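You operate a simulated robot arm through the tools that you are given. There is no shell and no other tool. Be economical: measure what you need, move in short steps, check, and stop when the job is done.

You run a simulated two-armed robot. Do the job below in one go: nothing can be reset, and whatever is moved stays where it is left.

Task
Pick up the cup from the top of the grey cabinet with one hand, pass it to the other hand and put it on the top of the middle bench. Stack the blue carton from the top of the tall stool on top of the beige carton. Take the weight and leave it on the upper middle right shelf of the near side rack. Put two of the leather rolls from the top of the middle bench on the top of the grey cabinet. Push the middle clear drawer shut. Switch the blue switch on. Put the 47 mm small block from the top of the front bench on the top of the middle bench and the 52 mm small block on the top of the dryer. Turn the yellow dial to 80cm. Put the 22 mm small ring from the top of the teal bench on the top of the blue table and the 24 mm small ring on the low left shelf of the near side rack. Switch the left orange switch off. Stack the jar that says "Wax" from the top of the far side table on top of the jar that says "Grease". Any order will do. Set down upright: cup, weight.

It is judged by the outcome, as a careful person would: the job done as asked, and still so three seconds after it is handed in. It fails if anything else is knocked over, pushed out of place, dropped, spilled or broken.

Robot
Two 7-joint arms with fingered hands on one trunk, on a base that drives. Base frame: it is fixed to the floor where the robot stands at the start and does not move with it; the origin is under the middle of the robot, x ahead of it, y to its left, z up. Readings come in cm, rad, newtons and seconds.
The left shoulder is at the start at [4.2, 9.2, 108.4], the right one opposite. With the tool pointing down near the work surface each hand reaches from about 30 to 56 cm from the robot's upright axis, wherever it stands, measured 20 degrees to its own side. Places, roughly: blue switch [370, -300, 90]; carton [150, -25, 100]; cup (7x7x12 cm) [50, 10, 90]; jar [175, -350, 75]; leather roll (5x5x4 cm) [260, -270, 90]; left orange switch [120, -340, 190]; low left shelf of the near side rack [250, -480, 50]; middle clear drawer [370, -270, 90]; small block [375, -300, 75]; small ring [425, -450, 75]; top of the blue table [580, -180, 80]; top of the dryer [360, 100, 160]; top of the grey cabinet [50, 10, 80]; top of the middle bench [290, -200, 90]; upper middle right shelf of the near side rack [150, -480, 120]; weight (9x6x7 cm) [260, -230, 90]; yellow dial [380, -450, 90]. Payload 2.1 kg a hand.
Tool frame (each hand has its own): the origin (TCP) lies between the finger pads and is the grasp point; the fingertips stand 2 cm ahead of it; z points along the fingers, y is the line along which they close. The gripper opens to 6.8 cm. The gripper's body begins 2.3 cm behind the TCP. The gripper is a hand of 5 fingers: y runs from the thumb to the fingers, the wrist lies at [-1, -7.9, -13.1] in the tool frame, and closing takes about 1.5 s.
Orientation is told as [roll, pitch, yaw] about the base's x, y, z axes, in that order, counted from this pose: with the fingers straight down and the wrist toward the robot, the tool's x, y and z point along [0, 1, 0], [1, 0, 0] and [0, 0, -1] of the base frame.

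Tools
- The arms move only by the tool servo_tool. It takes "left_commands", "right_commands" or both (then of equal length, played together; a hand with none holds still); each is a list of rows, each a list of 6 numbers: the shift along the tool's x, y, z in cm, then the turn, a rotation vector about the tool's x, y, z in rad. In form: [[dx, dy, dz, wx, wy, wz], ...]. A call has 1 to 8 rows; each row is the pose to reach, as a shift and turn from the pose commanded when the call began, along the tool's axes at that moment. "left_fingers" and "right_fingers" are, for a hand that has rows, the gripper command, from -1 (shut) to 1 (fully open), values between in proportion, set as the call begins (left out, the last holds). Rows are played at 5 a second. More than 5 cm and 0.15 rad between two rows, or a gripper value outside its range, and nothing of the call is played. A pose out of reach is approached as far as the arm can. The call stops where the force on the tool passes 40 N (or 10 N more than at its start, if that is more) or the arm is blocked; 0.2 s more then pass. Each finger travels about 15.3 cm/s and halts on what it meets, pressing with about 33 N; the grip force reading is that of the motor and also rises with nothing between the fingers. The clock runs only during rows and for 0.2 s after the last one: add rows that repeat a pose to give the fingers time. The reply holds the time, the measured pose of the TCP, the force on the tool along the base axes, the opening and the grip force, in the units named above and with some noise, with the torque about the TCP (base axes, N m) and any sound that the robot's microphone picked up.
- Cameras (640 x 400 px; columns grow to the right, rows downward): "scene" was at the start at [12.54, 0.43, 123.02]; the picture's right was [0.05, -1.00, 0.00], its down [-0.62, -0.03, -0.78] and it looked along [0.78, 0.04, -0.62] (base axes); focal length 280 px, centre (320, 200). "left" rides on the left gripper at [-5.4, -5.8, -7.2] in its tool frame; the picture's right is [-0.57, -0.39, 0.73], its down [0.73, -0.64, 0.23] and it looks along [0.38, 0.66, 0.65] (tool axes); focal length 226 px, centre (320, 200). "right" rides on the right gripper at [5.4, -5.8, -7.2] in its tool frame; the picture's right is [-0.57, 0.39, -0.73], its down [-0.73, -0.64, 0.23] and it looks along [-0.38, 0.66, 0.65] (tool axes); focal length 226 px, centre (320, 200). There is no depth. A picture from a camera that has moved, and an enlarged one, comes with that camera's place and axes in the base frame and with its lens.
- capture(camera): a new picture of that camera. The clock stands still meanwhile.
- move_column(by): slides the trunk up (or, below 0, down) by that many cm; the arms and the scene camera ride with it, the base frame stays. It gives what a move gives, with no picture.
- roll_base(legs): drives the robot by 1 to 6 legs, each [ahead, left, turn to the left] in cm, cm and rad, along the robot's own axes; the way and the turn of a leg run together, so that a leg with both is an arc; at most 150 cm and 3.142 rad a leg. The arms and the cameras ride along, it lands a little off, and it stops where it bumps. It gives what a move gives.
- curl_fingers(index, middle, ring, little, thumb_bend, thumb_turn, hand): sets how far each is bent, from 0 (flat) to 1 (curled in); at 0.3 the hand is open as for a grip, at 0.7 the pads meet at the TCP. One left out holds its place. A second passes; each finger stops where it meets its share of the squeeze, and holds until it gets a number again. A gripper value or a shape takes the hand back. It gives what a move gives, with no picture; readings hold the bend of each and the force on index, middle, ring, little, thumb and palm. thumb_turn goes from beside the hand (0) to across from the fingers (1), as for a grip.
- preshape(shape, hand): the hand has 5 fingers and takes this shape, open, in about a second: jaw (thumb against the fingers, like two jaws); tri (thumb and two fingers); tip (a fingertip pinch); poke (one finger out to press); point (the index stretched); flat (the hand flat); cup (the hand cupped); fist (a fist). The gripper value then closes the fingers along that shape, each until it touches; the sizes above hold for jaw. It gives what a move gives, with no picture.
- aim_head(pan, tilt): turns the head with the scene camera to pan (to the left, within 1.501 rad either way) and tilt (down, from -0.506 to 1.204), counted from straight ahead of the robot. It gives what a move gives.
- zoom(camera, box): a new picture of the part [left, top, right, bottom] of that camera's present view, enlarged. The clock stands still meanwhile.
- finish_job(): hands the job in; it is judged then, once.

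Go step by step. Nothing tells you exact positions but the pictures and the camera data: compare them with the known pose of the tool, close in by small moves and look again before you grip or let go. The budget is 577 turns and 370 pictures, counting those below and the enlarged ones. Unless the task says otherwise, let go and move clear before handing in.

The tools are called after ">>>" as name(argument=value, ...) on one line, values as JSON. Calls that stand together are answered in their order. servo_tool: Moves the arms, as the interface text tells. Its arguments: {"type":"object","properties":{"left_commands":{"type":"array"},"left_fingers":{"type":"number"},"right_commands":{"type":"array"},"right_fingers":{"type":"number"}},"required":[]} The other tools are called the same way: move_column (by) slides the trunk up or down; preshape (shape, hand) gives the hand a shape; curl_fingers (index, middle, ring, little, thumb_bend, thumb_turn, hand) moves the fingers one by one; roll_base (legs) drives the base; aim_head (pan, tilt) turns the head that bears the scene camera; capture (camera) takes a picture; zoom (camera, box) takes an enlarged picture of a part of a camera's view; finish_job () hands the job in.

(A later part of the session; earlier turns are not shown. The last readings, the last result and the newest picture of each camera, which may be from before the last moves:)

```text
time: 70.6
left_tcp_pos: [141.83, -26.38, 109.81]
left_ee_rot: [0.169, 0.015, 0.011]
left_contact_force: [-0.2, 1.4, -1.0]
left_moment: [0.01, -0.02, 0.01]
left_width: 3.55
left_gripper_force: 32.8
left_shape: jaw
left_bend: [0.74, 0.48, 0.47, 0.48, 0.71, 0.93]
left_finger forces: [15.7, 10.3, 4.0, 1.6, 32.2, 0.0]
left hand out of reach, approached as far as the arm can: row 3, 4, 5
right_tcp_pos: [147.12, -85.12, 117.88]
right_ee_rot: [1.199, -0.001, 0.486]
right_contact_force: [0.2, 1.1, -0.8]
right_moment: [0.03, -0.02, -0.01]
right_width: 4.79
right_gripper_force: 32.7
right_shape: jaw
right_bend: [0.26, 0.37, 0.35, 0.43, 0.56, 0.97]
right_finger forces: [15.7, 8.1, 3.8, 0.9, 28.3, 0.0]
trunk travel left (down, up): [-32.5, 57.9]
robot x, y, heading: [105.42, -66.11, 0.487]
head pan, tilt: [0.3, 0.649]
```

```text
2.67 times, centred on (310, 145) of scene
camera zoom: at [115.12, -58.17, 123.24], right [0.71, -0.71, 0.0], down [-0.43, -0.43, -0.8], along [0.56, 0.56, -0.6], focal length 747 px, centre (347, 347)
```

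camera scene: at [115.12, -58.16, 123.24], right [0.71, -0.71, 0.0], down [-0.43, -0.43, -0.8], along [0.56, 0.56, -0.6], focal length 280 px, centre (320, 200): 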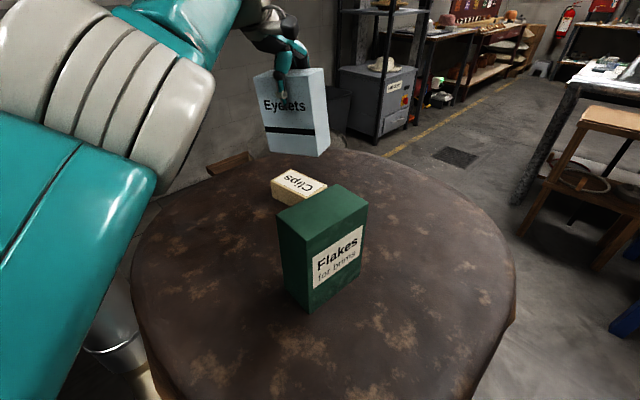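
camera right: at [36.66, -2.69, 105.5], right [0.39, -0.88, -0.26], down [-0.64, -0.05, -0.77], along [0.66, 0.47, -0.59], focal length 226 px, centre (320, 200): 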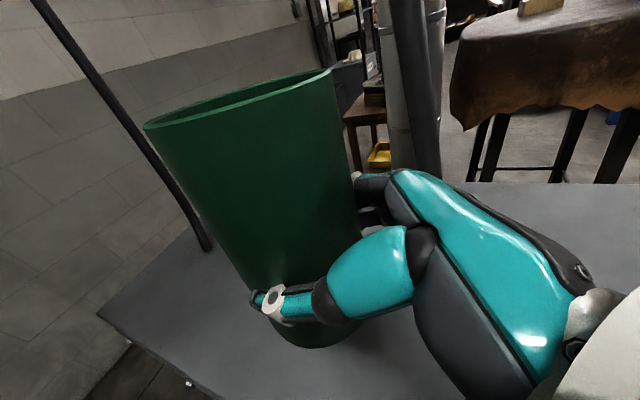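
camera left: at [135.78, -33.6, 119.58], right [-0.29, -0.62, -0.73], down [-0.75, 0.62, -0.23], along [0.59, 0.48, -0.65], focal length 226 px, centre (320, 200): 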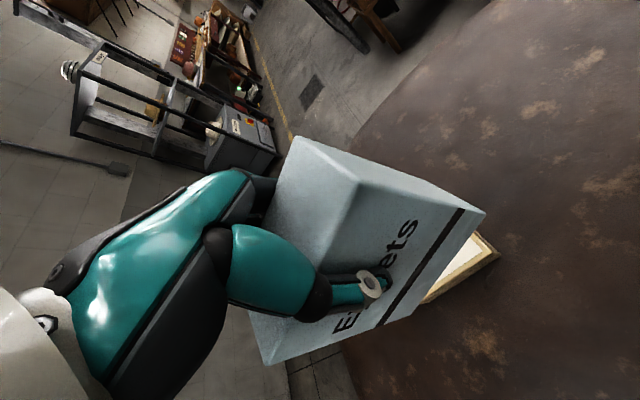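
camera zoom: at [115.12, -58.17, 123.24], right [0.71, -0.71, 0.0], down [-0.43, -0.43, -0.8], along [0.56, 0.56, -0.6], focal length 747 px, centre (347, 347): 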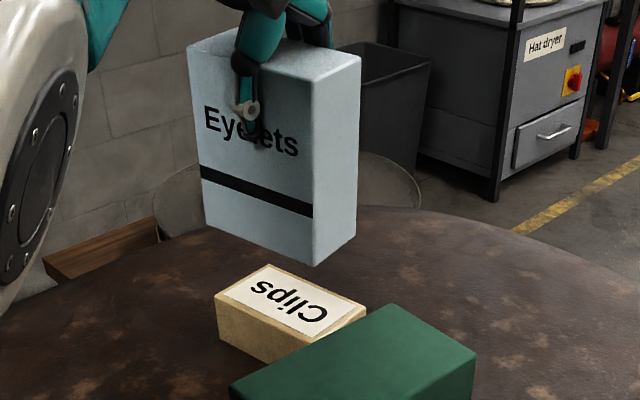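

>>> servo_tool(left_commands=[[-0.7, 0, 0, 0, -0.03, 0.1], [-0.7, 0, 0, 0, -0.03, 0.1]])

>>> move_column(by=-3.5)

>>> zoom(camera="scene", box=[230, 70, 390, 220])

>>> capture(camera="left")

```text
time: 71.2
left_tcp_pos: [141.54, -27.11, 109.65]
left_ee_rot: [0.136, 0.029, -0.089]
left_contact_force: [-0.4, 0.1, -1.0]
left_moment: [-0.01, -0.02, -0.01]
left_width: 3.53
left_gripper_force: 33.6
left_shape: jaw
left_bend: [0.74, 0.48, 0.47, 0.48, 0.71, 0.93]
left_finger forces: [15.9, 10.4, 4.0, 1.6, 32.1, 0.0]
right_tcp_pos: [147.15, -84.9, 117.78]
right_ee_rot: [1.199, 0.0, 0.485]
right_contact_force: [-0.9, -0.5, -1.7]
right_moment: [-0.04, 0.03, 0.01]
right_width: 4.81
right_gripper_force: 32.6
right_shape: jaw
right_bend: [0.26, 0.37, 0.35, 0.43, 0.56, 0.97]
right_finger forces: [15.7, 8.0, 3.8, 0.8, 28.2, 0.0]
trunk travel left (down, up): [-32.5, 57.9]
robot x, y, heading: [105.49, -66.26, 0.486]
head pan, tilt: [0.3, 0.649]
```

```text
time: 72.0
left_tcp_pos: [141.85, -27.0, 106.35]
left_ee_rot: [0.138, 0.03, -0.088]
left_contact_force: [-0.4, -1.4, -1.0]
left_moment: [0.02, -0.04, -0.01]
left_width: 3.53
left_gripper_force: 32.4
left_shape: jaw
left_bend: [0.74, 0.48, 0.47, 0.48, 0.71, 0.93]
left_finger forces: [15.9, 10.3, 3.9, 1.6, 32.1, 0.1]
right_tcp_pos: [147.05, -85.0, 114.28]
right_ee_rot: [1.2, 0.001, 0.483]
right_contact_force: [0.2, -0.3, -0.4]
right_moment: [0.0, 0.01, 0.02]
right_width: 4.82
right_gripper_force: 32.4
right_shape: jaw
right_bend: [0.26, 0.37, 0.35, 0.43, 0.56, 0.97]
right_finger forces: [15.8, 8.0, 4.0, 0.9, 28.3, 0.0]
trunk travel left (down, up): [-29.0, 61.4]
robot x, y, heading: [105.67, -66.11, 0.492]
head pan, tilt: [0.3, 0.649]
```

```text
2.67 times, centred on (310, 145) of scene
camera zoom: at [115.59, -57.92, 119.7], right [0.71, -0.71, 0.0], down [-0.43, -0.43, -0.8], along [0.56, 0.56, -0.6], focal length 747 px, centre (347, 347)
```

zoom: 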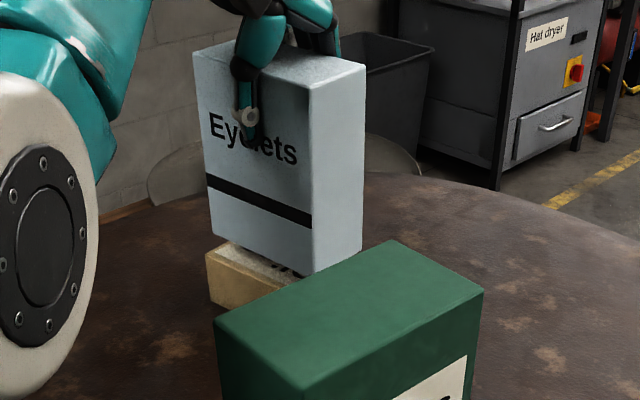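

```text
316 pictures are left
camera left: at [135.47, -33.03, 112.79], right [-0.45, -0.42, -0.79], down [-0.58, 0.81, -0.11], along [0.68, 0.4, -0.61], focal length 226 px, centre (320, 200)
```

left: 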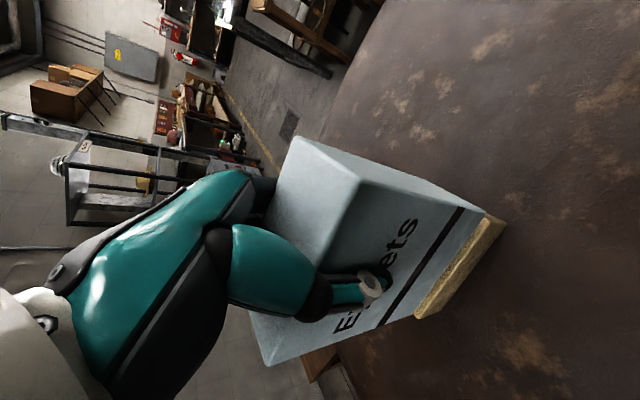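

>>> servo_tool(left_commands=[[0.5, 0.3, 0, 0, 0, 0], [0.5, 0.3, 0, 0, 0, 0]])

>>> move_column(by=-1.3)

>>> zoom(camera="scene", box=[250, 90, 370, 200])

```text
time: 72.6
left_tcp_pos: [141.89, -27.1, 106.26]
left_ee_rot: [0.136, 0.029, -0.087]
left_contact_force: [0.3, -1.2, -1.1]
left_moment: [0.0, -0.01, 0.0]
left_width: 3.55
left_gripper_force: 33.3
left_shape: jaw
left_bend: [0.74, 0.48, 0.47, 0.48, 0.71, 0.93]
left_finger forces: [15.9, 10.4, 4.0, 1.5, 32.1, 0.0]
left hand out of reach, approached as far as the arm can: row 1, 2
right_tcp_pos: [147.11, -85.12, 114.3]
right_ee_rot: [1.2, 0.001, 0.486]
right_contact_force: [0.2, 0.4, -1.5]
right_moment: [-0.03, 0.0, 0.0]
right_width: 4.78
right_gripper_force: 33.1
right_shape: jaw
right_bend: [0.26, 0.37, 0.35, 0.43, 0.56, 0.97]
right_finger forces: [15.6, 8.0, 3.8, 0.9, 28.4, 0.1]
trunk travel left (down, up): [-29.0, 61.4]
robot x, y, heading: [105.1, -66.14, 0.477]
head pan, tilt: [0.3, 0.649]
```

```text
time: 73.2
left_tcp_pos: [141.78, -27.07, 104.96]
left_ee_rot: [0.137, 0.029, -0.085]
left_contact_force: [0.2, -0.1, -1.9]
left_moment: [0.02, 0.03, 0.06]
left_width: 3.52
left_gripper_force: 32.9
left_shape: jaw
left_bend: [0.74, 0.49, 0.47, 0.48, 0.71, 0.93]
left_finger forces: [15.9, 10.2, 4.0, 1.5, 32.1, 0.0]
right_tcp_pos: [147.11, -85.19, 112.99]
right_ee_rot: [1.198, -0.001, 0.486]
right_contact_force: [-0.7, -0.3, -0.9]
right_moment: [0.01, -0.01, -0.01]
right_width: 4.78
right_gripper_force: 33.2
right_shape: jaw
right_bend: [0.26, 0.37, 0.35, 0.43, 0.56, 0.97]
right_finger forces: [15.6, 8.0, 3.9, 0.9, 28.3, 0.0]
trunk travel left (down, up): [-27.7, 62.7]
robot x, y, heading: [105.39, -65.91, 0.485]
head pan, tilt: [0.3, 0.649]
```

```text
3.64 times, centred on (310, 145) of scene
camera zoom: at [115.79, -57.82, 118.39], right [0.71, -0.71, 0.0], down [-0.43, -0.43, -0.8], along [0.56, 0.56, -0.6], focal length 1019 px, centre (356, 400)
```

zoom: 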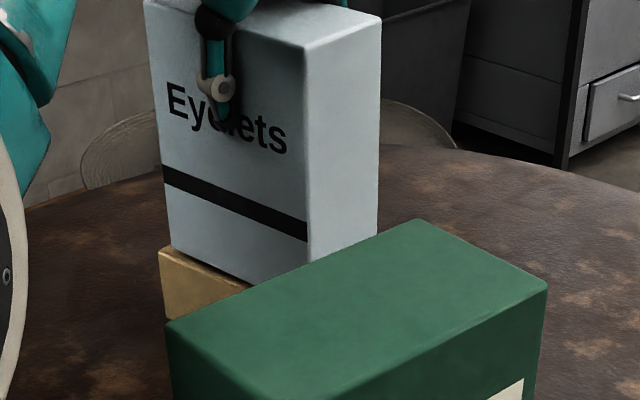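

>>> move_column(by=-0.4)

>>> move_column(by=-0.3)

>>> capture(camera="left")

```text
time: 73.7
left_tcp_pos: [141.75, -27.01, 104.58]
left_ee_rot: [0.137, 0.028, -0.087]
left_contact_force: [0.7, 0.9, 2.3]
left_moment: [-0.05, 0.02, -0.01]
left_width: 3.54
left_gripper_force: 32.8
left_shape: jaw
left_bend: [0.74, 0.49, 0.47, 0.48, 0.71, 0.93]
left_finger forces: [16.5, 10.3, 4.0, 1.5, 32.5, 0.1]
right_tcp_pos: [147.05, -85.06, 112.61]
right_ee_rot: [1.2, 0.0, 0.486]
right_contact_force: [-0.2, -0.9, -1.7]
right_moment: [-0.02, -0.01, 0.0]
right_width: 4.77
right_gripper_force: 33.0
right_shape: jaw
right_bend: [0.26, 0.37, 0.35, 0.43, 0.56, 0.97]
right_finger forces: [15.7, 8.1, 3.9, 0.9, 28.3, 0.0]
trunk travel left (down, up): [-27.3, 63.1]
robot x, y, heading: [105.71, -65.99, 0.487]
head pan, tilt: [0.3, 0.649]
```

```text
time: 74.2
left_tcp_pos: [141.82, -27.14, 104.44]
left_ee_rot: [0.141, 0.026, -0.087]
left_contact_force: [2.4, 3.6, 17.2]
left_moment: [-0.08, 0.04, -0.04]
left_width: 3.47
left_gripper_force: 33.4
left_shape: jaw
left_bend: [0.74, 0.49, 0.47, 0.48, 0.73, 0.93]
left_finger forces: [18.1, 10.7, 4.4, 1.3, 32.1, 0.0]
right_tcp_pos: [146.97, -85.15, 112.18]
right_ee_rot: [1.2, -0.001, 0.485]
right_contact_force: [0.5, -0.3, -0.2]
right_moment: [-0.04, -0.01, 0.0]
right_width: 4.75
right_gripper_force: 32.7
right_shape: jaw
right_bend: [0.26, 0.37, 0.35, 0.43, 0.56, 0.97]
right_finger forces: [15.7, 8.0, 3.9, 1.0, 28.4, 0.0]
trunk travel left (down, up): [-27.0, 63.4]
robot x, y, heading: [105.25, -66.43, 0.483]
head pan, tilt: [0.3, 0.649]
```

```text
314 pictures are left
camera left: at [135.39, -33.11, 110.93], right [-0.45, -0.42, -0.79], down [-0.57, 0.81, -0.11], along [0.69, 0.4, -0.6], focal length 226 px, centre (320, 200)
```

left: 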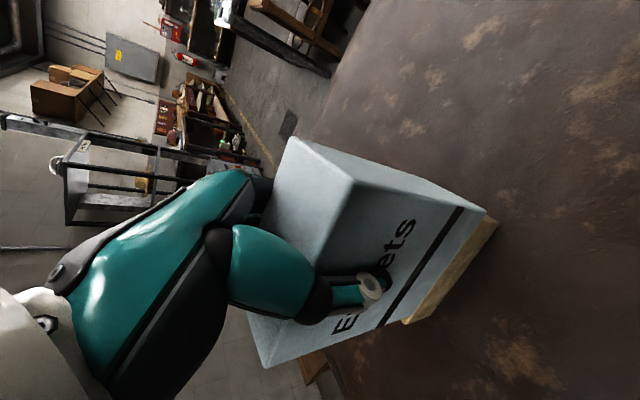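

>>> move_column(by=0.2)

>>> servo_tool(left_commands=[[0, 0, 0, 0, 0, 0], [0, 0, 0, 0, 0, 0], [0, 0, 0, 0, 0, 0], [0, 0, 0, 0, 0, 0]], left_fingers=1)

>>> zoom(camera="scene", box=[240, 70, 380, 200])

>>> capture(camera="left")

```text
time: 74.8
left_tcp_pos: [141.7, -27.17, 104.44]
left_ee_rot: [0.137, 0.03, -0.088]
left_contact_force: [1.2, 2.5, 10.3]
left_moment: [-0.07, 0.0, -0.02]
left_width: 3.49
left_gripper_force: 33.6
left_shape: jaw
left_bend: [0.74, 0.49, 0.47, 0.48, 0.73, 0.93]
left_finger forces: [17.2, 10.7, 4.2, 1.3, 31.6, 0.0]
right_tcp_pos: [147.13, -85.08, 112.59]
right_ee_rot: [1.201, -0.001, 0.486]
right_contact_force: [0.8, -0.3, -0.7]
right_moment: [-0.03, 0.01, 0.0]
right_width: 4.8
right_gripper_force: 33.0
right_shape: jaw
right_bend: [0.26, 0.37, 0.35, 0.43, 0.56, 0.97]
right_finger forces: [15.6, 8.0, 3.9, 0.9, 28.3, 0.1]
trunk travel left (down, up): [-27.2, 63.2]
robot x, y, heading: [105.45, -66.33, 0.484]
head pan, tilt: [0.3, 0.649]
```

```text
time: 75.8
left_tcp_pos: [141.7, -27.11, 104.51]
left_ee_rot: [0.139, 0.029, -0.089]
left_contact_force: [-1.7, -0.2, 5.5]
left_moment: [-0.01, 0.01, 0.05]
left_width: 6.8
left_gripper_force: 0.0
left_shape: jaw
left_bend: [0.29, 0.3, 0.3, 0.3, 0.3, 0.97]
left_finger forces: [4.6, 0.0, 0.0, 0.1, 5.8, 0.0]
right_tcp_pos: [147.13, -85.09, 112.58]
right_ee_rot: [1.201, 0.001, 0.485]
right_contact_force: [0.3, -0.5, -1.5]
right_moment: [-0.03, -0.01, -0.01]
right_width: 4.77
right_gripper_force: 32.7
right_shape: jaw
right_bend: [0.26, 0.37, 0.35, 0.43, 0.56, 0.97]
right_finger forces: [15.7, 8.0, 3.8, 0.8, 28.3, 0.0]
trunk travel left (down, up): [-27.2, 63.2]
robot x, y, heading: [105.25, -66.49, 0.483]
head pan, tilt: [0.3, 0.649]
```

```text
3.08 times, centred on (310, 135) of scene
camera zoom: at [115.83, -57.82, 117.89], right [0.71, -0.71, 0.0], down [-0.43, -0.43, -0.8], along [0.56, 0.56, -0.6], focal length 862 px, centre (351, 400)
```

zoom: 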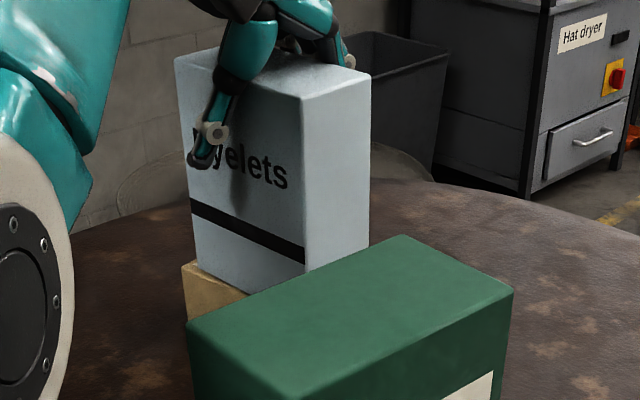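

```text
312 pictures are left
camera left: at [135.41, -33.11, 111.02], right [-0.45, -0.42, -0.79], down [-0.57, 0.81, -0.11], along [0.68, 0.4, -0.61], focal length 226 px, centre (320, 200)
```

left: 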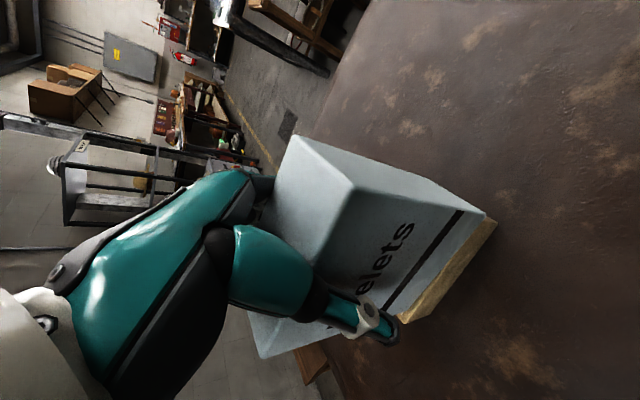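

>>> curl_fingers(hand="left", index=0.1, middle=0.15, ring=0.15, little=0.15, thumb_bend=0.1, thumb_turn=1)

>>> move_column(by=2)

>>> zoom(camera="scene", box=[240, 70, 380, 200])

```text
time: 76.8
left_tcp_pos: [141.79, -27.16, 104.51]
left_ee_rot: [0.139, 0.027, -0.088]
left_contact_force: [-0.6, -0.9, 0.6]
left_moment: [0.02, -0.02, -0.02]
left_width: 9.09
left_gripper_force: 0.4
left_shape: fingers
left_bend: [0.1, 0.15, 0.15, 0.15, 0.1, 0.96]
left_finger forces: [0.1, 0.1, 0.1, 0.1, 0.5, 0.1]
right_tcp_pos: [147.17, -85.12, 112.57]
right_ee_rot: [1.2, -0.001, 0.486]
right_contact_force: [0.4, 0.7, -1.8]
right_moment: [-0.01, -0.01, 0.0]
right_width: 4.79
right_gripper_force: 33.1
right_shape: jaw
right_bend: [0.26, 0.37, 0.35, 0.43, 0.56, 0.97]
right_finger forces: [15.6, 8.0, 3.9, 0.8, 28.3, 0.1]
trunk travel left (down, up): [-27.2, 63.2]
robot x, y, heading: [105.64, -66.06, 0.486]
head pan, tilt: [0.3, 0.649]
```

```text
time: 77.4
left_tcp_pos: [141.72, -27.07, 106.37]
left_ee_rot: [0.135, 0.027, -0.087]
left_contact_force: [-0.5, -0.5, -0.9]
left_moment: [0.01, 0.04, 0.01]
left_width: 9.1
left_gripper_force: 0.1
left_shape: fingers
left_bend: [0.1, 0.15, 0.15, 0.15, 0.1, 0.96]
left_finger forces: [0.0, 0.0, 0.0, 0.0, 0.0, 0.1]
right_tcp_pos: [147.03, -85.1, 114.51]
right_ee_rot: [1.198, 0.001, 0.486]
right_contact_force: [0.2, 0.8, -1.6]
right_moment: [0.0, -0.03, 0.01]
right_width: 4.77
right_gripper_force: 33.0
right_shape: jaw
right_bend: [0.26, 0.37, 0.35, 0.43, 0.56, 0.97]
right_finger forces: [15.7, 8.0, 3.8, 0.9, 28.3, 0.0]
trunk travel left (down, up): [-29.2, 61.2]
robot x, y, heading: [105.09, -66.1, 0.489]
head pan, tilt: [0.3, 0.649]
```

```text
3.08 times, centred on (310, 135) of scene
camera zoom: at [115.58, -57.94, 119.91], right [0.71, -0.71, 0.0], down [-0.43, -0.43, -0.8], along [0.56, 0.56, -0.6], focal length 862 px, centre (351, 400)
```

zoom: 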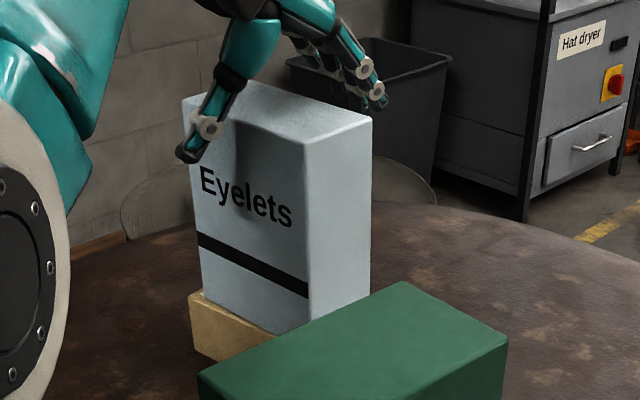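

>>> move_column(by=9)

>>> servo_tool(left_commands=[[-2, -2.2, 0, 0, -0.03, -0.1], [-4, -4.4, 0, 0, -0.06, -0.2], [-6, -6.6, 0, 0, -0.09, -0.3], [-8, -8.8, 0, 0, -0.12, -0.4], [-9.8, -10.8, 0, 0, -0.137, -0.5]])

>>> zoom(camera="scene", box=[200, 70, 440, 340])

```text
time: 78.7
left_tcp_pos: [141.07, -27.4, 116.62]
left_ee_rot: [0.15, 0.007, -0.087]
left_contact_force: [-0.2, 0.4, 0.0]
left_moment: [0.0, 0.02, -0.01]
left_width: 9.11
left_gripper_force: 0.0
left_shape: fingers
left_bend: [0.1, 0.15, 0.15, 0.15, 0.1, 0.96]
left_finger forces: [0.0, 0.0, 0.0, 0.0, 0.1, 0.0]
right_tcp_pos: [147.15, -85.03, 123.49]
right_ee_rot: [1.201, -0.001, 0.484]
right_contact_force: [0.3, 0.4, -1.1]
right_moment: [0.01, -0.01, -0.02]
right_width: 4.79
right_gripper_force: 33.3
right_shape: jaw
right_bend: [0.26, 0.37, 0.35, 0.43, 0.56, 0.97]
right_finger forces: [15.6, 8.0, 3.8, 0.9, 28.2, 0.0]
trunk travel left (down, up): [-38.2, 52.2]
robot x, y, heading: [105.72, -66.4, 0.484]
head pan, tilt: [0.3, 0.649]
```

```text
time: 79.9
left_tcp_pos: [129.49, -36.33, 115.19]
left_ee_rot: [0.006, -0.032, 0.412]
left_contact_force: [0.5, -0.3, 0.0]
left_moment: [-0.01, 0.02, -0.03]
left_width: 9.1
left_gripper_force: 0.0
left_shape: fingers
left_bend: [0.1, 0.15, 0.15, 0.15, 0.1, 0.96]
left_finger forces: [0.0, 0.0, 0.0, 0.0, 0.0, 0.1]
right_tcp_pos: [147.15, -85.06, 123.44]
right_ee_rot: [1.197, -0.001, 0.485]
right_contact_force: [0.1, 0.0, -1.0]
right_moment: [0.02, 0.0, 0.04]
right_width: 4.81
right_gripper_force: 33.1
right_shape: jaw
right_bend: [0.26, 0.37, 0.35, 0.43, 0.56, 0.97]
right_finger forces: [15.7, 7.9, 3.9, 0.9, 28.3, 0.0]
trunk travel left (down, up): [-38.2, 52.2]
robot x, y, heading: [105.27, -65.99, 0.484]
head pan, tilt: [0.3, 0.649]
```

```text
1.48 times, centred on (320, 205) of scene
camera zoom: at [114.42, -58.54, 128.98], right [0.71, -0.71, 0.0], down [-0.43, -0.43, -0.8], along [0.56, 0.56, -0.6], focal length 415 px, centre (320, 193)
```

zoom: 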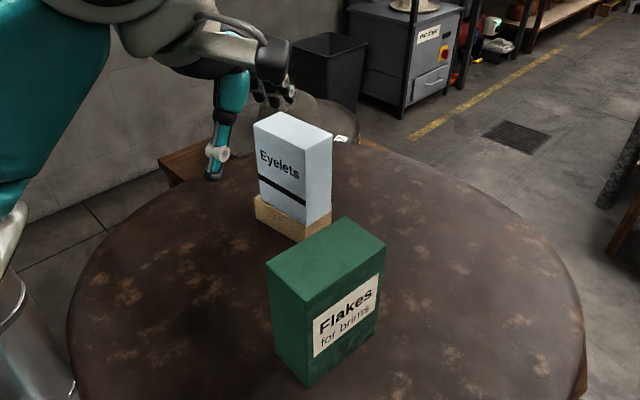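

The blue carton is stacked. Next I'm heading to the middle (orange) bench.

>>> roll_base(legs=[[18.8, -42.9, 0], [0, 0, -0.85], [50, 0, 0]])

>>> aim_head(pan=-0.3, tilt=0.3)

>>> capture(camera="scene")

```text
time: 87.4
left_tcp_pos: [226.82, -110.77, 115.22]
left_ee_rot: [0.005, -0.033, -0.43]
left_contact_force: [-0.7, 0.5, 0.8]
left_moment: [-0.01, 0.03, -0.01]
left_width: 9.11
left_gripper_force: 0.1
left_shape: fingers
left_bend: [0.1, 0.15, 0.15, 0.15, 0.1, 0.96]
left_finger forces: [0.0, 0.0, 0.1, 0.1, 0.0, 0.0]
right_tcp_pos: [202.4, -156.35, 123.52]
right_ee_rot: [1.201, -0.001, -0.355]
right_contact_force: [1.0, -0.8, -0.5]
right_moment: [-0.03, 0.02, 0.02]
right_width: 4.77
right_gripper_force: 32.9
right_shape: jaw
right_bend: [0.26, 0.37, 0.35, 0.43, 0.56, 0.97]
right_finger forces: [15.6, 8.0, 3.8, 0.8, 28.1, 0.1]
trunk travel left (down, up): [-38.2, 52.2]
robot x, y, heading: [188.63, -113.0, -0.357]
head pan, tilt: [0.3, 0.649]
```

```text
time: 88.4
left_tcp_pos: [226.95, -110.75, 115.17]
left_ee_rot: [0.004, -0.033, -0.428]
left_contact_force: [1.5, 0.1, 0.3]
left_moment: [0.0, -0.01, 0.02]
left_width: 9.09
left_gripper_force: 0.0
left_shape: fingers
left_bend: [0.1, 0.15, 0.15, 0.15, 0.1, 0.96]
left_finger forces: [0.1, 0.0, 0.0, 0.0, 0.0, 0.1]
right_tcp_pos: [202.34, -156.38, 123.36]
right_ee_rot: [1.201, 0.001, -0.354]
right_contact_force: [-1.6, 0.0, -0.7]
right_moment: [0.0, 0.02, 0.0]
right_width: 4.8
right_gripper_force: 32.8
right_shape: jaw
right_bend: [0.26, 0.37, 0.35, 0.43, 0.56, 0.97]
right_finger forces: [15.6, 7.9, 3.7, 0.9, 28.1, 0.0]
trunk travel left (down, up): [-38.2, 52.2]
robot x, y, heading: [188.77, -112.96, -0.357]
head pan, tilt: [-0.3, 0.3]
```

```text
309 pictures are left
camera scene: at [198.95, -119.54, 132.15], right [-0.61, -0.79, 0.0], down [-0.24, 0.18, -0.95], along [0.76, -0.58, -0.3], focal length 280 px, centre (320, 200)
```

scene: 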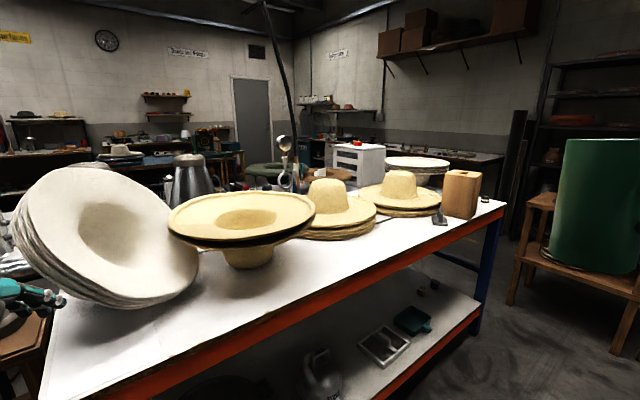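

>>> zoom(camera="scene", box=[360, 150, 540, 260])

>>> zoom(camera="scene", box=[240, 120, 400, 220])

```text
3.56 times, centred on (450, 205) of scene
camera zoom: at [198.95, -119.54, 132.15], right [-0.61, -0.79, 0.0], down [-0.24, 0.18, -0.95], along [0.76, -0.58, -0.3], focal length 997 px, centre (-142, 182)
```

zoom: 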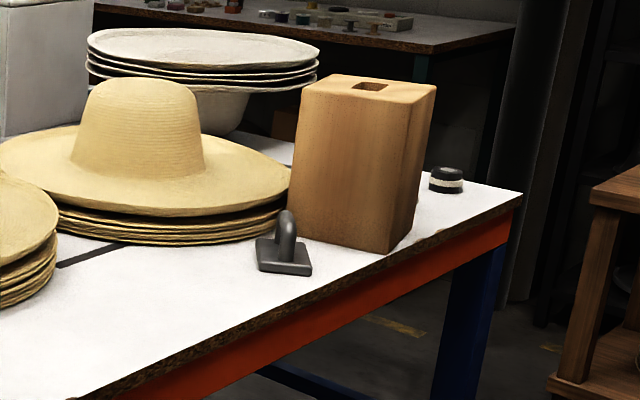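

```text
4.00 times, centred on (320, 170) of scene
camera zoom: at [198.95, -119.54, 132.15], right [-0.61, -0.79, 0.0], down [-0.24, 0.18, -0.95], along [0.76, -0.58, -0.3], focal length 1121 px, centre (320, 320)
```

zoom: 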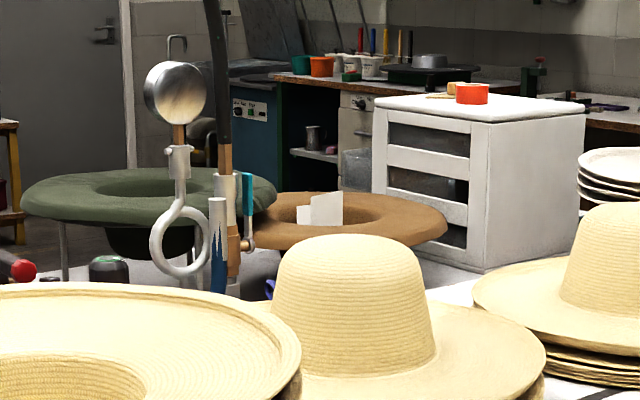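

>>> roll_base(legs=[[0, 0, 0.357], [6, -100, 0]])

>>> aim_head(pan=-0.2, tilt=0.6)

>>> capture(camera="scene")

```text
time: 94.6
left_tcp_pos: [230.21, -195.49, 115.25]
left_ee_rot: [0.006, -0.034, -0.071]
left_contact_force: [-0.3, -1.0, 0.4]
left_moment: [-0.01, 0.02, -0.01]
left_width: 9.1
left_gripper_force: 0.0
left_shape: fingers
left_bend: [0.1, 0.15, 0.15, 0.15, 0.1, 0.96]
left_finger forces: [0.0, 0.0, 0.0, 0.1, 0.1, 0.1]
right_tcp_pos: [223.14, -246.82, 123.54]
right_ee_rot: [1.202, 0.0, 0.002]
right_contact_force: [-0.2, 0.0, -1.1]
right_moment: [-0.03, -0.02, 0.01]
right_width: 4.77
right_gripper_force: 33.0
right_shape: jaw
right_bend: [0.26, 0.37, 0.35, 0.43, 0.56, 0.97]
right_finger forces: [15.7, 8.0, 3.9, 0.8, 28.1, 0.0]
trunk travel left (down, up): [-38.2, 52.2]
robot x, y, heading: [194.88, -210.44, 0.003]
head pan, tilt: [-0.3, 0.3]
```

```text
time: 95.4
left_tcp_pos: [230.3, -195.39, 115.13]
left_ee_rot: [0.006, -0.032, -0.071]
left_contact_force: [0.1, -0.2, -0.8]
left_moment: [0.02, 0.0, 0.01]
left_width: 9.14
left_gripper_force: 0.1
left_shape: fingers
left_bend: [0.1, 0.15, 0.15, 0.15, 0.1, 0.96]
left_finger forces: [0.0, 0.0, 0.0, 0.0, 0.0, 0.0]
right_tcp_pos: [223.1, -246.82, 123.31]
right_ee_rot: [1.201, 0.0, 0.003]
right_contact_force: [-0.1, -0.1, -1.0]
right_moment: [0.01, 0.0, 0.0]
right_width: 4.76
right_gripper_force: 33.0
right_shape: jaw
right_bend: [0.26, 0.37, 0.35, 0.43, 0.56, 0.97]
right_finger forces: [15.6, 7.9, 3.8, 0.8, 28.1, 0.0]
trunk travel left (down, up): [-38.2, 52.2]
robot x, y, heading: [195.32, -210.91, 0.004]
head pan, tilt: [-0.201, 0.6]
```

```text
306 pictures are left
camera scene: at [206.89, -212.49, 129.42], right [-0.2, -0.98, 0.0], down [-0.55, 0.11, -0.83], along [0.81, -0.16, -0.56], focal length 280 px, centre (320, 200)
```

scene: 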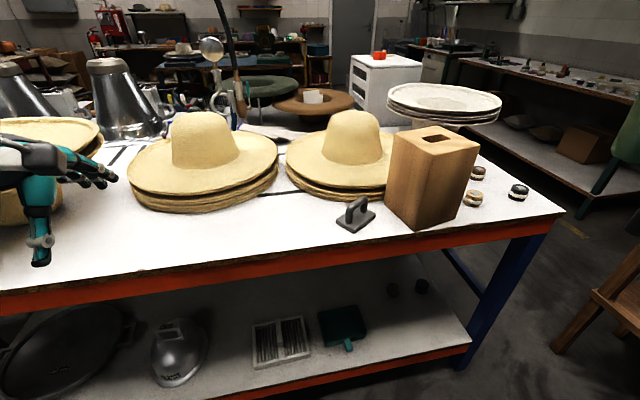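

I see the weight at about [258, -231], the wooden block, three leather rolls behind it, and free bench space near [257, -200]. Bench top is about z 84. I'm moving closer and putting the cup there.

>>> roll_base(legs=[[12, 15, 0]])

>>> servo_tool(right_commands=[[-0.2, 2.75, 4.08, 0, 0, 0], [-0.3, 5.5, 8.2, 0, 0, 0], [-0.5, 8.25, 12.25, 0, 0, 0], [-0.6, 11, 16.3, 0, 0, 0], [-0.8, 13.75, 20.4, 0, 0, 0], [-0.95, 16.5, 24.5, 0, 0, 0], [-1.1, 19.25, 28.6, 0, 0, 0], [-1.26, 22, 32.7, 0, 0, 0]])

>>> aim_head(pan=0, tilt=0.7)

>>> capture(camera="scene")

>>> capture(camera="right")

```text
time: 96.9
left_tcp_pos: [242.04, -180.74, 115.26]
left_ee_rot: [0.004, -0.033, -0.073]
left_contact_force: [-0.4, -0.1, 0.9]
left_moment: [-0.02, 0.0, -0.01]
left_width: 9.11
left_gripper_force: 0.0
left_shape: fingers
left_bend: [0.1, 0.15, 0.15, 0.15, 0.1, 0.96]
left_finger forces: [0.1, 0.0, 0.1, 0.1, 0.1, 0.1]
right_tcp_pos: [234.88, -232.06, 123.56]
right_ee_rot: [1.199, -0.001, 0.002]
right_contact_force: [0.1, 0.4, -0.7]
right_moment: [0.01, 0.01, 0.0]
right_width: 4.77
right_gripper_force: 32.7
right_shape: jaw
right_bend: [0.26, 0.37, 0.35, 0.43, 0.56, 0.97]
right_finger forces: [15.6, 7.9, 3.7, 0.8, 28.1, 0.0]
trunk travel left (down, up): [-38.2, 52.2]
robot x, y, heading: [206.78, -196.27, 0.002]
head pan, tilt: [-0.201, 0.6]
```

```text
time: 98.7
left_tcp_pos: [242.0, -180.73, 115.28]
left_ee_rot: [0.003, -0.034, -0.072]
left_contact_force: [-0.4, -0.1, -0.5]
left_moment: [-0.02, -0.01, 0.02]
left_width: 9.1
left_gripper_force: 0.1
left_shape: fingers
left_bend: [0.1, 0.15, 0.15, 0.15, 0.1, 0.96]
left_finger forces: [0.0, 0.1, 0.0, 0.0, 0.1, 0.0]
right_tcp_pos: [256.65, -202.23, 110.28]
right_ee_rot: [1.198, 0.001, 0.002]
right_contact_force: [0.4, 0.0, -1.4]
right_moment: [0.02, -0.01, 0.02]
right_width: 4.77
right_gripper_force: 32.9
right_shape: jaw
right_bend: [0.26, 0.37, 0.36, 0.43, 0.56, 0.97]
right_finger forces: [15.7, 7.9, 3.9, 0.6, 28.1, 0.0]
trunk travel left (down, up): [-38.2, 52.2]
robot x, y, heading: [206.9, -195.94, -0.0]
head pan, tilt: [-0.201, 0.6]
```

```text
time: 99.5
left_tcp_pos: [241.97, -180.83, 115.22]
left_ee_rot: [0.003, -0.033, -0.073]
left_contact_force: [-0.8, 0.3, -0.6]
left_moment: [0.01, 0.01, -0.01]
left_width: 9.1
left_gripper_force: 0.1
left_shape: fingers
left_bend: [0.1, 0.15, 0.15, 0.15, 0.1, 0.96]
left_finger forces: [0.0, 0.1, 0.0, 0.0, 0.0, 0.0]
right_tcp_pos: [256.55, -202.36, 110.37]
right_ee_rot: [1.2, 0.001, 0.001]
right_contact_force: [-0.4, 0.7, -1.4]
right_moment: [-0.02, -0.03, 0.03]
right_width: 4.73
right_gripper_force: 32.5
right_shape: jaw
right_bend: [0.26, 0.37, 0.36, 0.43, 0.56, 0.97]
right_finger forces: [15.6, 7.9, 3.9, 0.6, 28.0, 0.0]
trunk travel left (down, up): [-38.2, 52.2]
robot x, y, heading: [206.88, -195.63, 0.0]
head pan, tilt: [0.0, 0.7]
```

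```text
305 pictures are left
camera scene: at [218.44, -195.98, 128.55], right [0.0, -1.0, 0.0], down [-0.64, 0.0, -0.76], along [0.76, 0.0, -0.64], focal length 280 px, centre (320, 200)
```

scene: 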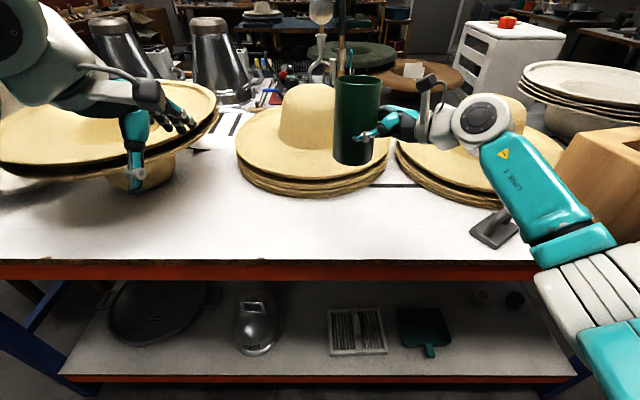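

```text
304 pictures are left
camera right: at [250.85, -206.92, 117.99], right [0.39, -0.88, -0.26], down [-0.64, -0.05, -0.77], along [0.66, 0.47, -0.59], focal length 226 px, centre (320, 200)
```

right: 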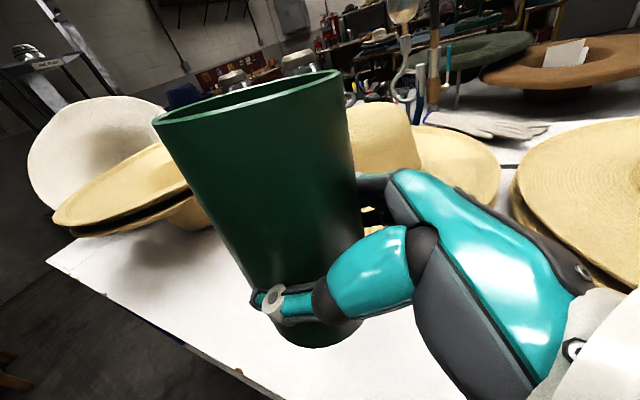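

>>> servo_tool(right_commands=[[0, 2.7, 0, 0, 0, 0], [0, 5.5, 0, 0, 0, 0], [-4, 5.5, 1.55, 0, 0, 0], [-8, 5.5, 3.1, 0, 0, 0], [-12, 5.5, 4.65, 0, 0, 0], [-15.8, 5.5, 6.15, 0, 0, 0], [-15.8, 5.5, 6.15, 0, 0, 0]])

>>> capture(camera="scene")

>>> capture(camera="right")

```text
time: 101.1
left_tcp_pos: [242.02, -180.67, 115.25]
left_ee_rot: [0.005, -0.034, -0.074]
left_contact_force: [0.2, 0.4, -0.3]
left_moment: [-0.03, 0.0, 0.05]
left_width: 9.11
left_gripper_force: 0.0
left_shape: fingers
left_bend: [0.1, 0.15, 0.15, 0.15, 0.1, 0.96]
left_finger forces: [0.0, 0.0, 0.1, 0.0, 0.1, 0.0]
right_tcp_pos: [257.59, -201.83, 99.11]
right_ee_rot: [1.198, 0.003, -0.001]
right_contact_force: [0.6, -0.2, -1.3]
right_moment: [-0.01, -0.01, -0.01]
right_width: 4.73
right_gripper_force: 33.1
right_shape: jaw
right_bend: [0.26, 0.38, 0.36, 0.44, 0.56, 0.97]
right_finger forces: [15.7, 7.7, 3.8, 0.6, 27.8, 0.0]
right hand out of reach, approached as far as the arm can: row 2, 3, 4, 5, 6, 7
trunk travel left (down, up): [-38.2, 52.2]
robot x, y, heading: [206.94, -195.84, 0.006]
head pan, tilt: [0.0, 0.7]
```

```text
303 pictures are left
camera scene: at [218.44, -195.97, 128.55], right [0.0, -1.0, 0.0], down [-0.64, 0.0, -0.76], along [0.76, 0.0, -0.64], focal length 280 px, centre (320, 200)
```

scene: 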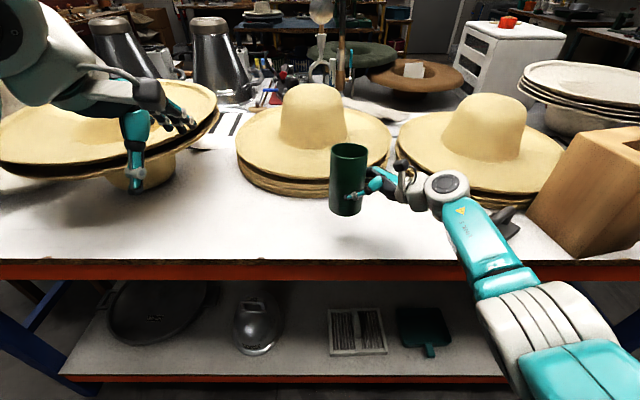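

```text
302 pictures are left
camera right: at [251.79, -206.45, 106.76], right [0.39, -0.88, -0.26], down [-0.64, -0.05, -0.77], along [0.66, 0.46, -0.59], focal length 226 px, centre (320, 200)
```

right: 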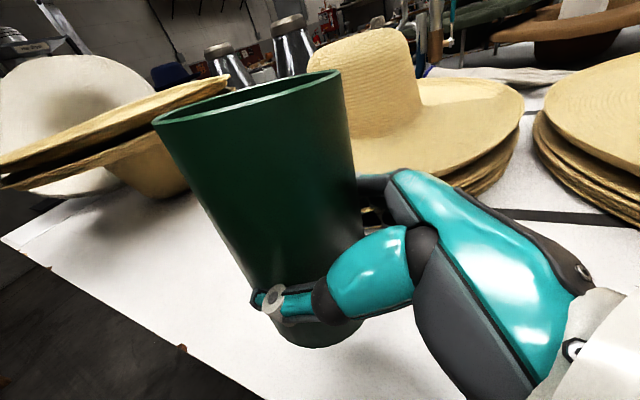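

>>> servo_tool(left_commands=[[0, -2, -3, 0, 0, 0], [0, -4, -6, 0, 0, 0], [0, -6, -9, 0, 0, 0], [0, -8, -12, 0, 0, 0], [0, -8, -14, 0, 0, 0]])

>>> roll_base(legs=[[5, 0, 0]])

>>> move_column(by=-7)

>>> capture(camera="scene")

```text
time: 102.3
left_tcp_pos: [233.45, -180.12, 129.1]
left_ee_rot: [0.007, -0.033, -0.073]
left_contact_force: [0.9, 0.6, 0.1]
left_moment: [0.03, -0.01, 0.02]
left_width: 9.1
left_gripper_force: 0.1
left_shape: fingers
left_bend: [0.1, 0.15, 0.15, 0.15, 0.1, 0.96]
left_finger forces: [0.0, 0.0, 0.0, 0.1, 0.0, 0.0]
right_tcp_pos: [257.56, -201.83, 99.06]
right_ee_rot: [1.198, 0.002, 0.0]
right_contact_force: [-0.5, 0.0, -0.8]
right_moment: [-0.03, -0.01, -0.03]
right_width: 4.75
right_gripper_force: 33.2
right_shape: jaw
right_bend: [0.26, 0.38, 0.36, 0.44, 0.56, 0.97]
right_finger forces: [15.8, 7.7, 4.0, 0.5, 27.9, 0.1]
trunk travel left (down, up): [-38.2, 52.2]
robot x, y, heading: [206.72, -195.87, 0.003]
head pan, tilt: [0.0, 0.7]
```

```text
time: 103.2
left_tcp_pos: [238.48, -180.1, 129.07]
left_ee_rot: [0.006, -0.035, -0.075]
left_contact_force: [0.1, 0.3, 0.2]
left_moment: [0.02, -0.01, -0.01]
left_width: 9.13
left_gripper_force: 0.1
left_shape: fingers
left_bend: [0.1, 0.15, 0.15, 0.15, 0.1, 0.96]
left_finger forces: [0.0, 0.1, 0.0, 0.0, 0.1, 0.0]
right_tcp_pos: [262.5, -201.88, 99.15]
right_ee_rot: [1.2, 0.002, -0.001]
right_contact_force: [0.1, -0.3, -0.5]
right_moment: [-0.03, -0.02, 0.02]
right_width: 4.72
right_gripper_force: 32.4
right_shape: jaw
right_bend: [0.26, 0.38, 0.36, 0.44, 0.56, 0.97]
right_finger forces: [15.8, 7.7, 3.9, 0.5, 27.8, 0.0]
trunk travel left (down, up): [-38.2, 52.2]
robot x, y, heading: [211.72, -195.9, 0.002]
head pan, tilt: [0.0, 0.7]
```

```text
time: 104.3
left_tcp_pos: [238.45, -180.24, 121.96]
left_ee_rot: [0.004, -0.033, -0.074]
left_contact_force: [0.3, 0.4, 0.0]
left_moment: [0.02, 0.03, 0.0]
left_width: 9.11
left_gripper_force: 0.1
left_shape: fingers
left_bend: [0.1, 0.15, 0.15, 0.15, 0.1, 0.96]
left_finger forces: [0.0, 0.0, 0.0, 0.0, 0.0, 0.0]
right_tcp_pos: [262.58, -201.82, 92.28]
right_ee_rot: [1.2, 0.002, -0.001]
right_contact_force: [-0.2, -0.2, -1.8]
right_moment: [0.03, -0.05, -0.03]
right_width: 4.74
right_gripper_force: 32.9
right_shape: jaw
right_bend: [0.26, 0.38, 0.36, 0.44, 0.56, 0.97]
right_finger forces: [15.8, 7.6, 3.9, 0.5, 27.7, 0.0]
trunk travel left (down, up): [-31.2, 59.2]
robot x, y, heading: [211.8, -195.61, 0.004]
head pan, tilt: [0.0, 0.7]
```

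```text
301 pictures are left
camera scene: at [224.35, -195.97, 121.49], right [0.0, -1.0, 0.0], down [-0.64, 0.0, -0.76], along [0.76, 0.0, -0.64], focal length 280 px, centre (320, 200)
```

scene: 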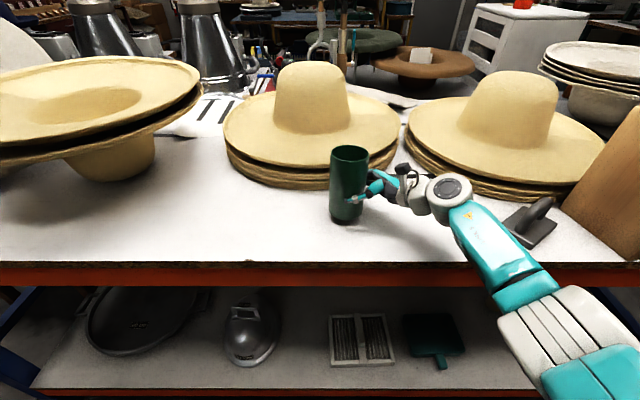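

>>> move_column(by=-2.5)

>>> zoom(camera="scene", box=[280, 110, 460, 260])

>>> capture(camera="right")

```text
time: 105.0
left_tcp_pos: [238.32, -180.13, 119.74]
left_ee_rot: [0.005, -0.035, -0.073]
left_contact_force: [-0.4, 0.7, 0.2]
left_moment: [0.01, 0.0, 0.04]
left_width: 9.13
left_gripper_force: 0.0
left_shape: fingers
left_bend: [0.1, 0.15, 0.15, 0.15, 0.1, 0.96]
left_finger forces: [0.1, 0.1, 0.1, 0.1, 0.0, 0.0]
right_tcp_pos: [262.38, -201.88, 90.04]
right_ee_rot: [1.204, -0.006, -0.004]
right_contact_force: [-2.3, -3.7, 27.2]
right_moment: [0.32, -0.66, -0.08]
right_width: 4.65
right_gripper_force: 33.0
right_shape: jaw
right_bend: [0.74, 0.37, 0.35, 0.43, 0.56, 0.92]
right_finger forces: [13.5, 8.5, 4.7, 1.3, 29.8, 0.1]
trunk travel left (down, up): [-28.7, 61.7]
robot x, y, heading: [211.62, -196.33, 0.002]
head pan, tilt: [0.0, 0.7]
```

```text
2.67 times, centred on (370, 185) of scene
camera zoom: at [224.5, -196.0, 119.03], right [0.0, -1.0, 0.0], down [-0.64, 0.0, -0.77], along [0.77, 0.0, -0.64], focal length 747 px, centre (187, 240)
```

zoom: 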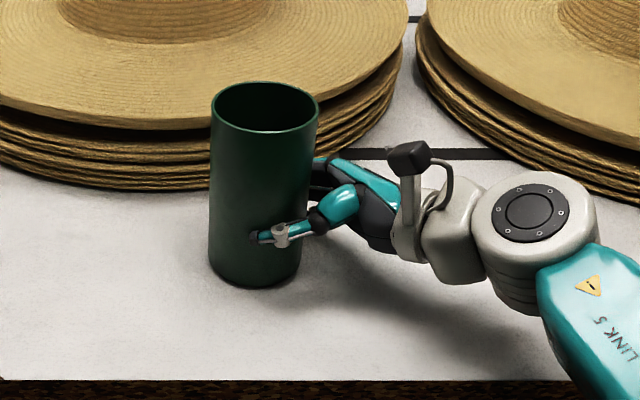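

```text
299 pictures are left
camera right: at [256.54, -206.54, 97.56], right [0.39, -0.88, -0.26], down [-0.64, -0.05, -0.77], along [0.67, 0.46, -0.58], focal length 226 px, centre (320, 200)
```

right: 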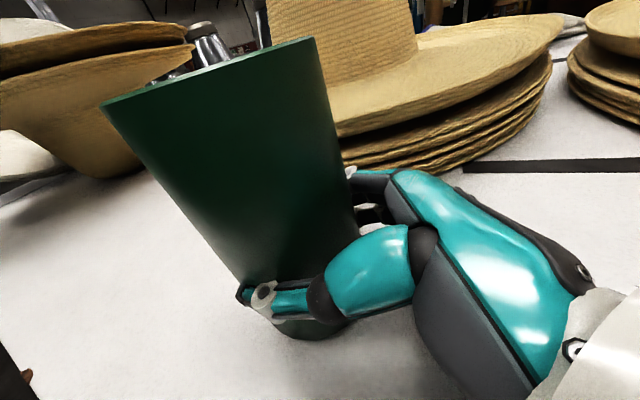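

>>> move_column(by=0.3)

>>> curl_fingers(hand="right", index=0.15, middle=0.15, ring=0.15, little=0.15, thumb_bend=0.3, thumb_turn=1)

>>> curl_fingers(hand="right", index=0.05, middle=0.05, ring=0.05, little=0.05, thumb_bend=0.05, thumb_turn=1)

>>> zoom(camera="scene", box=[280, 110, 460, 260])

```text
time: 105.5
left_tcp_pos: [238.39, -180.19, 119.86]
left_ee_rot: [0.006, -0.035, -0.075]
left_contact_force: [0.1, 1.2, -0.2]
left_moment: [0.0, 0.05, 0.02]
left_width: 9.1
left_gripper_force: 0.0
left_shape: fingers
left_bend: [0.1, 0.15, 0.15, 0.15, 0.1, 0.96]
left_finger forces: [0.0, 0.1, 0.0, 0.1, 0.0, 0.0]
right_tcp_pos: [262.37, -201.89, 90.05]
right_ee_rot: [1.199, -0.001, -0.003]
right_contact_force: [0.5, -3.5, 23.2]
right_moment: [0.27, -0.6, -0.05]
right_width: 4.67
right_gripper_force: 32.5
right_shape: jaw
right_bend: [0.74, 0.37, 0.35, 0.43, 0.56, 0.93]
right_finger forces: [14.0, 8.5, 4.5, 1.4, 29.2, 0.0]
trunk travel left (down, up): [-29.0, 61.4]
robot x, y, heading: [211.68, -195.76, -0.001]
head pan, tilt: [0.0, 0.7]
```

```text
time: 106.5
left_tcp_pos: [238.55, -180.21, 119.85]
left_ee_rot: [0.004, -0.034, -0.073]
left_contact_force: [0.2, -0.7, -0.3]
left_moment: [0.02, -0.02, 0.0]
left_width: 9.14
left_gripper_force: 0.0
left_shape: fingers
left_bend: [0.1, 0.15, 0.15, 0.15, 0.1, 0.96]
left_finger forces: [0.0, 0.0, 0.1, 0.1, 0.0, 0.0]
right_tcp_pos: [262.42, -201.83, 89.96]
right_ee_rot: [1.199, 0.001, -0.001]
right_contact_force: [1.2, -0.1, -0.9]
right_moment: [0.0, 0.02, -0.02]
right_width: 5.32
right_gripper_force: 2.9
right_shape: fingers
right_bend: [0.47, 0.15, 0.15, 0.15, 0.21, 0.97]
right_finger forces: [3.1, 0.0, 0.0, 0.1, 2.7, 0.0]
trunk travel left (down, up): [-29.0, 61.4]
robot x, y, heading: [211.56, -196.18, -0.001]
head pan, tilt: [0.0, 0.7]
```

```text
time: 107.5
left_tcp_pos: [238.54, -180.09, 119.77]
left_ee_rot: [0.004, -0.034, -0.073]
left_contact_force: [-0.2, 0.6, 0.0]
left_moment: [-0.03, -0.05, 0.01]
left_width: 9.13
left_gripper_force: 0.2
left_shape: fingers
left_bend: [0.1, 0.15, 0.15, 0.15, 0.1, 0.96]
left_finger forces: [0.1, 0.0, 0.1, 0.0, 0.0, 0.0]
right_tcp_pos: [262.55, -201.77, 89.97]
right_ee_rot: [1.201, 0.001, -0.001]
right_contact_force: [0.2, -0.7, -0.2]
right_moment: [-0.02, -0.03, 0.01]
right_width: 9.58
right_gripper_force: 0.1
right_shape: fingers
right_bend: [0.05, 0.05, 0.05, 0.05, 0.06, 0.96]
right_finger forces: [0.0, 0.1, 0.1, 0.0, 0.0, 0.0]
trunk travel left (down, up): [-29.0, 61.4]
robot x, y, heading: [211.86, -196.2, 0.002]
head pan, tilt: [0.0, 0.7]
```

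```text
2.67 times, centred on (370, 185) of scene
camera zoom: at [224.7, -195.97, 119.27], right [0.0, -1.0, 0.0], down [-0.64, 0.0, -0.76], along [0.76, 0.0, -0.64], focal length 747 px, centre (187, 240)
```

zoom: 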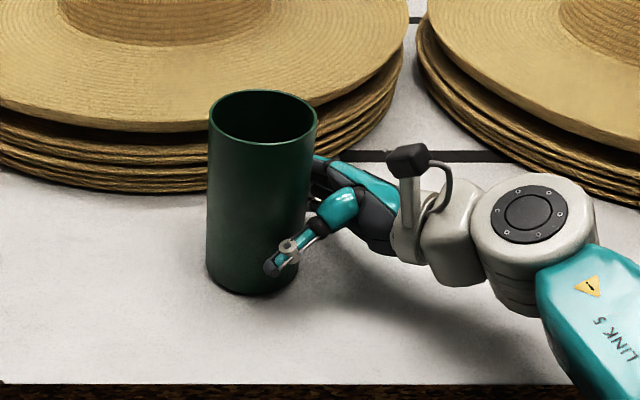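

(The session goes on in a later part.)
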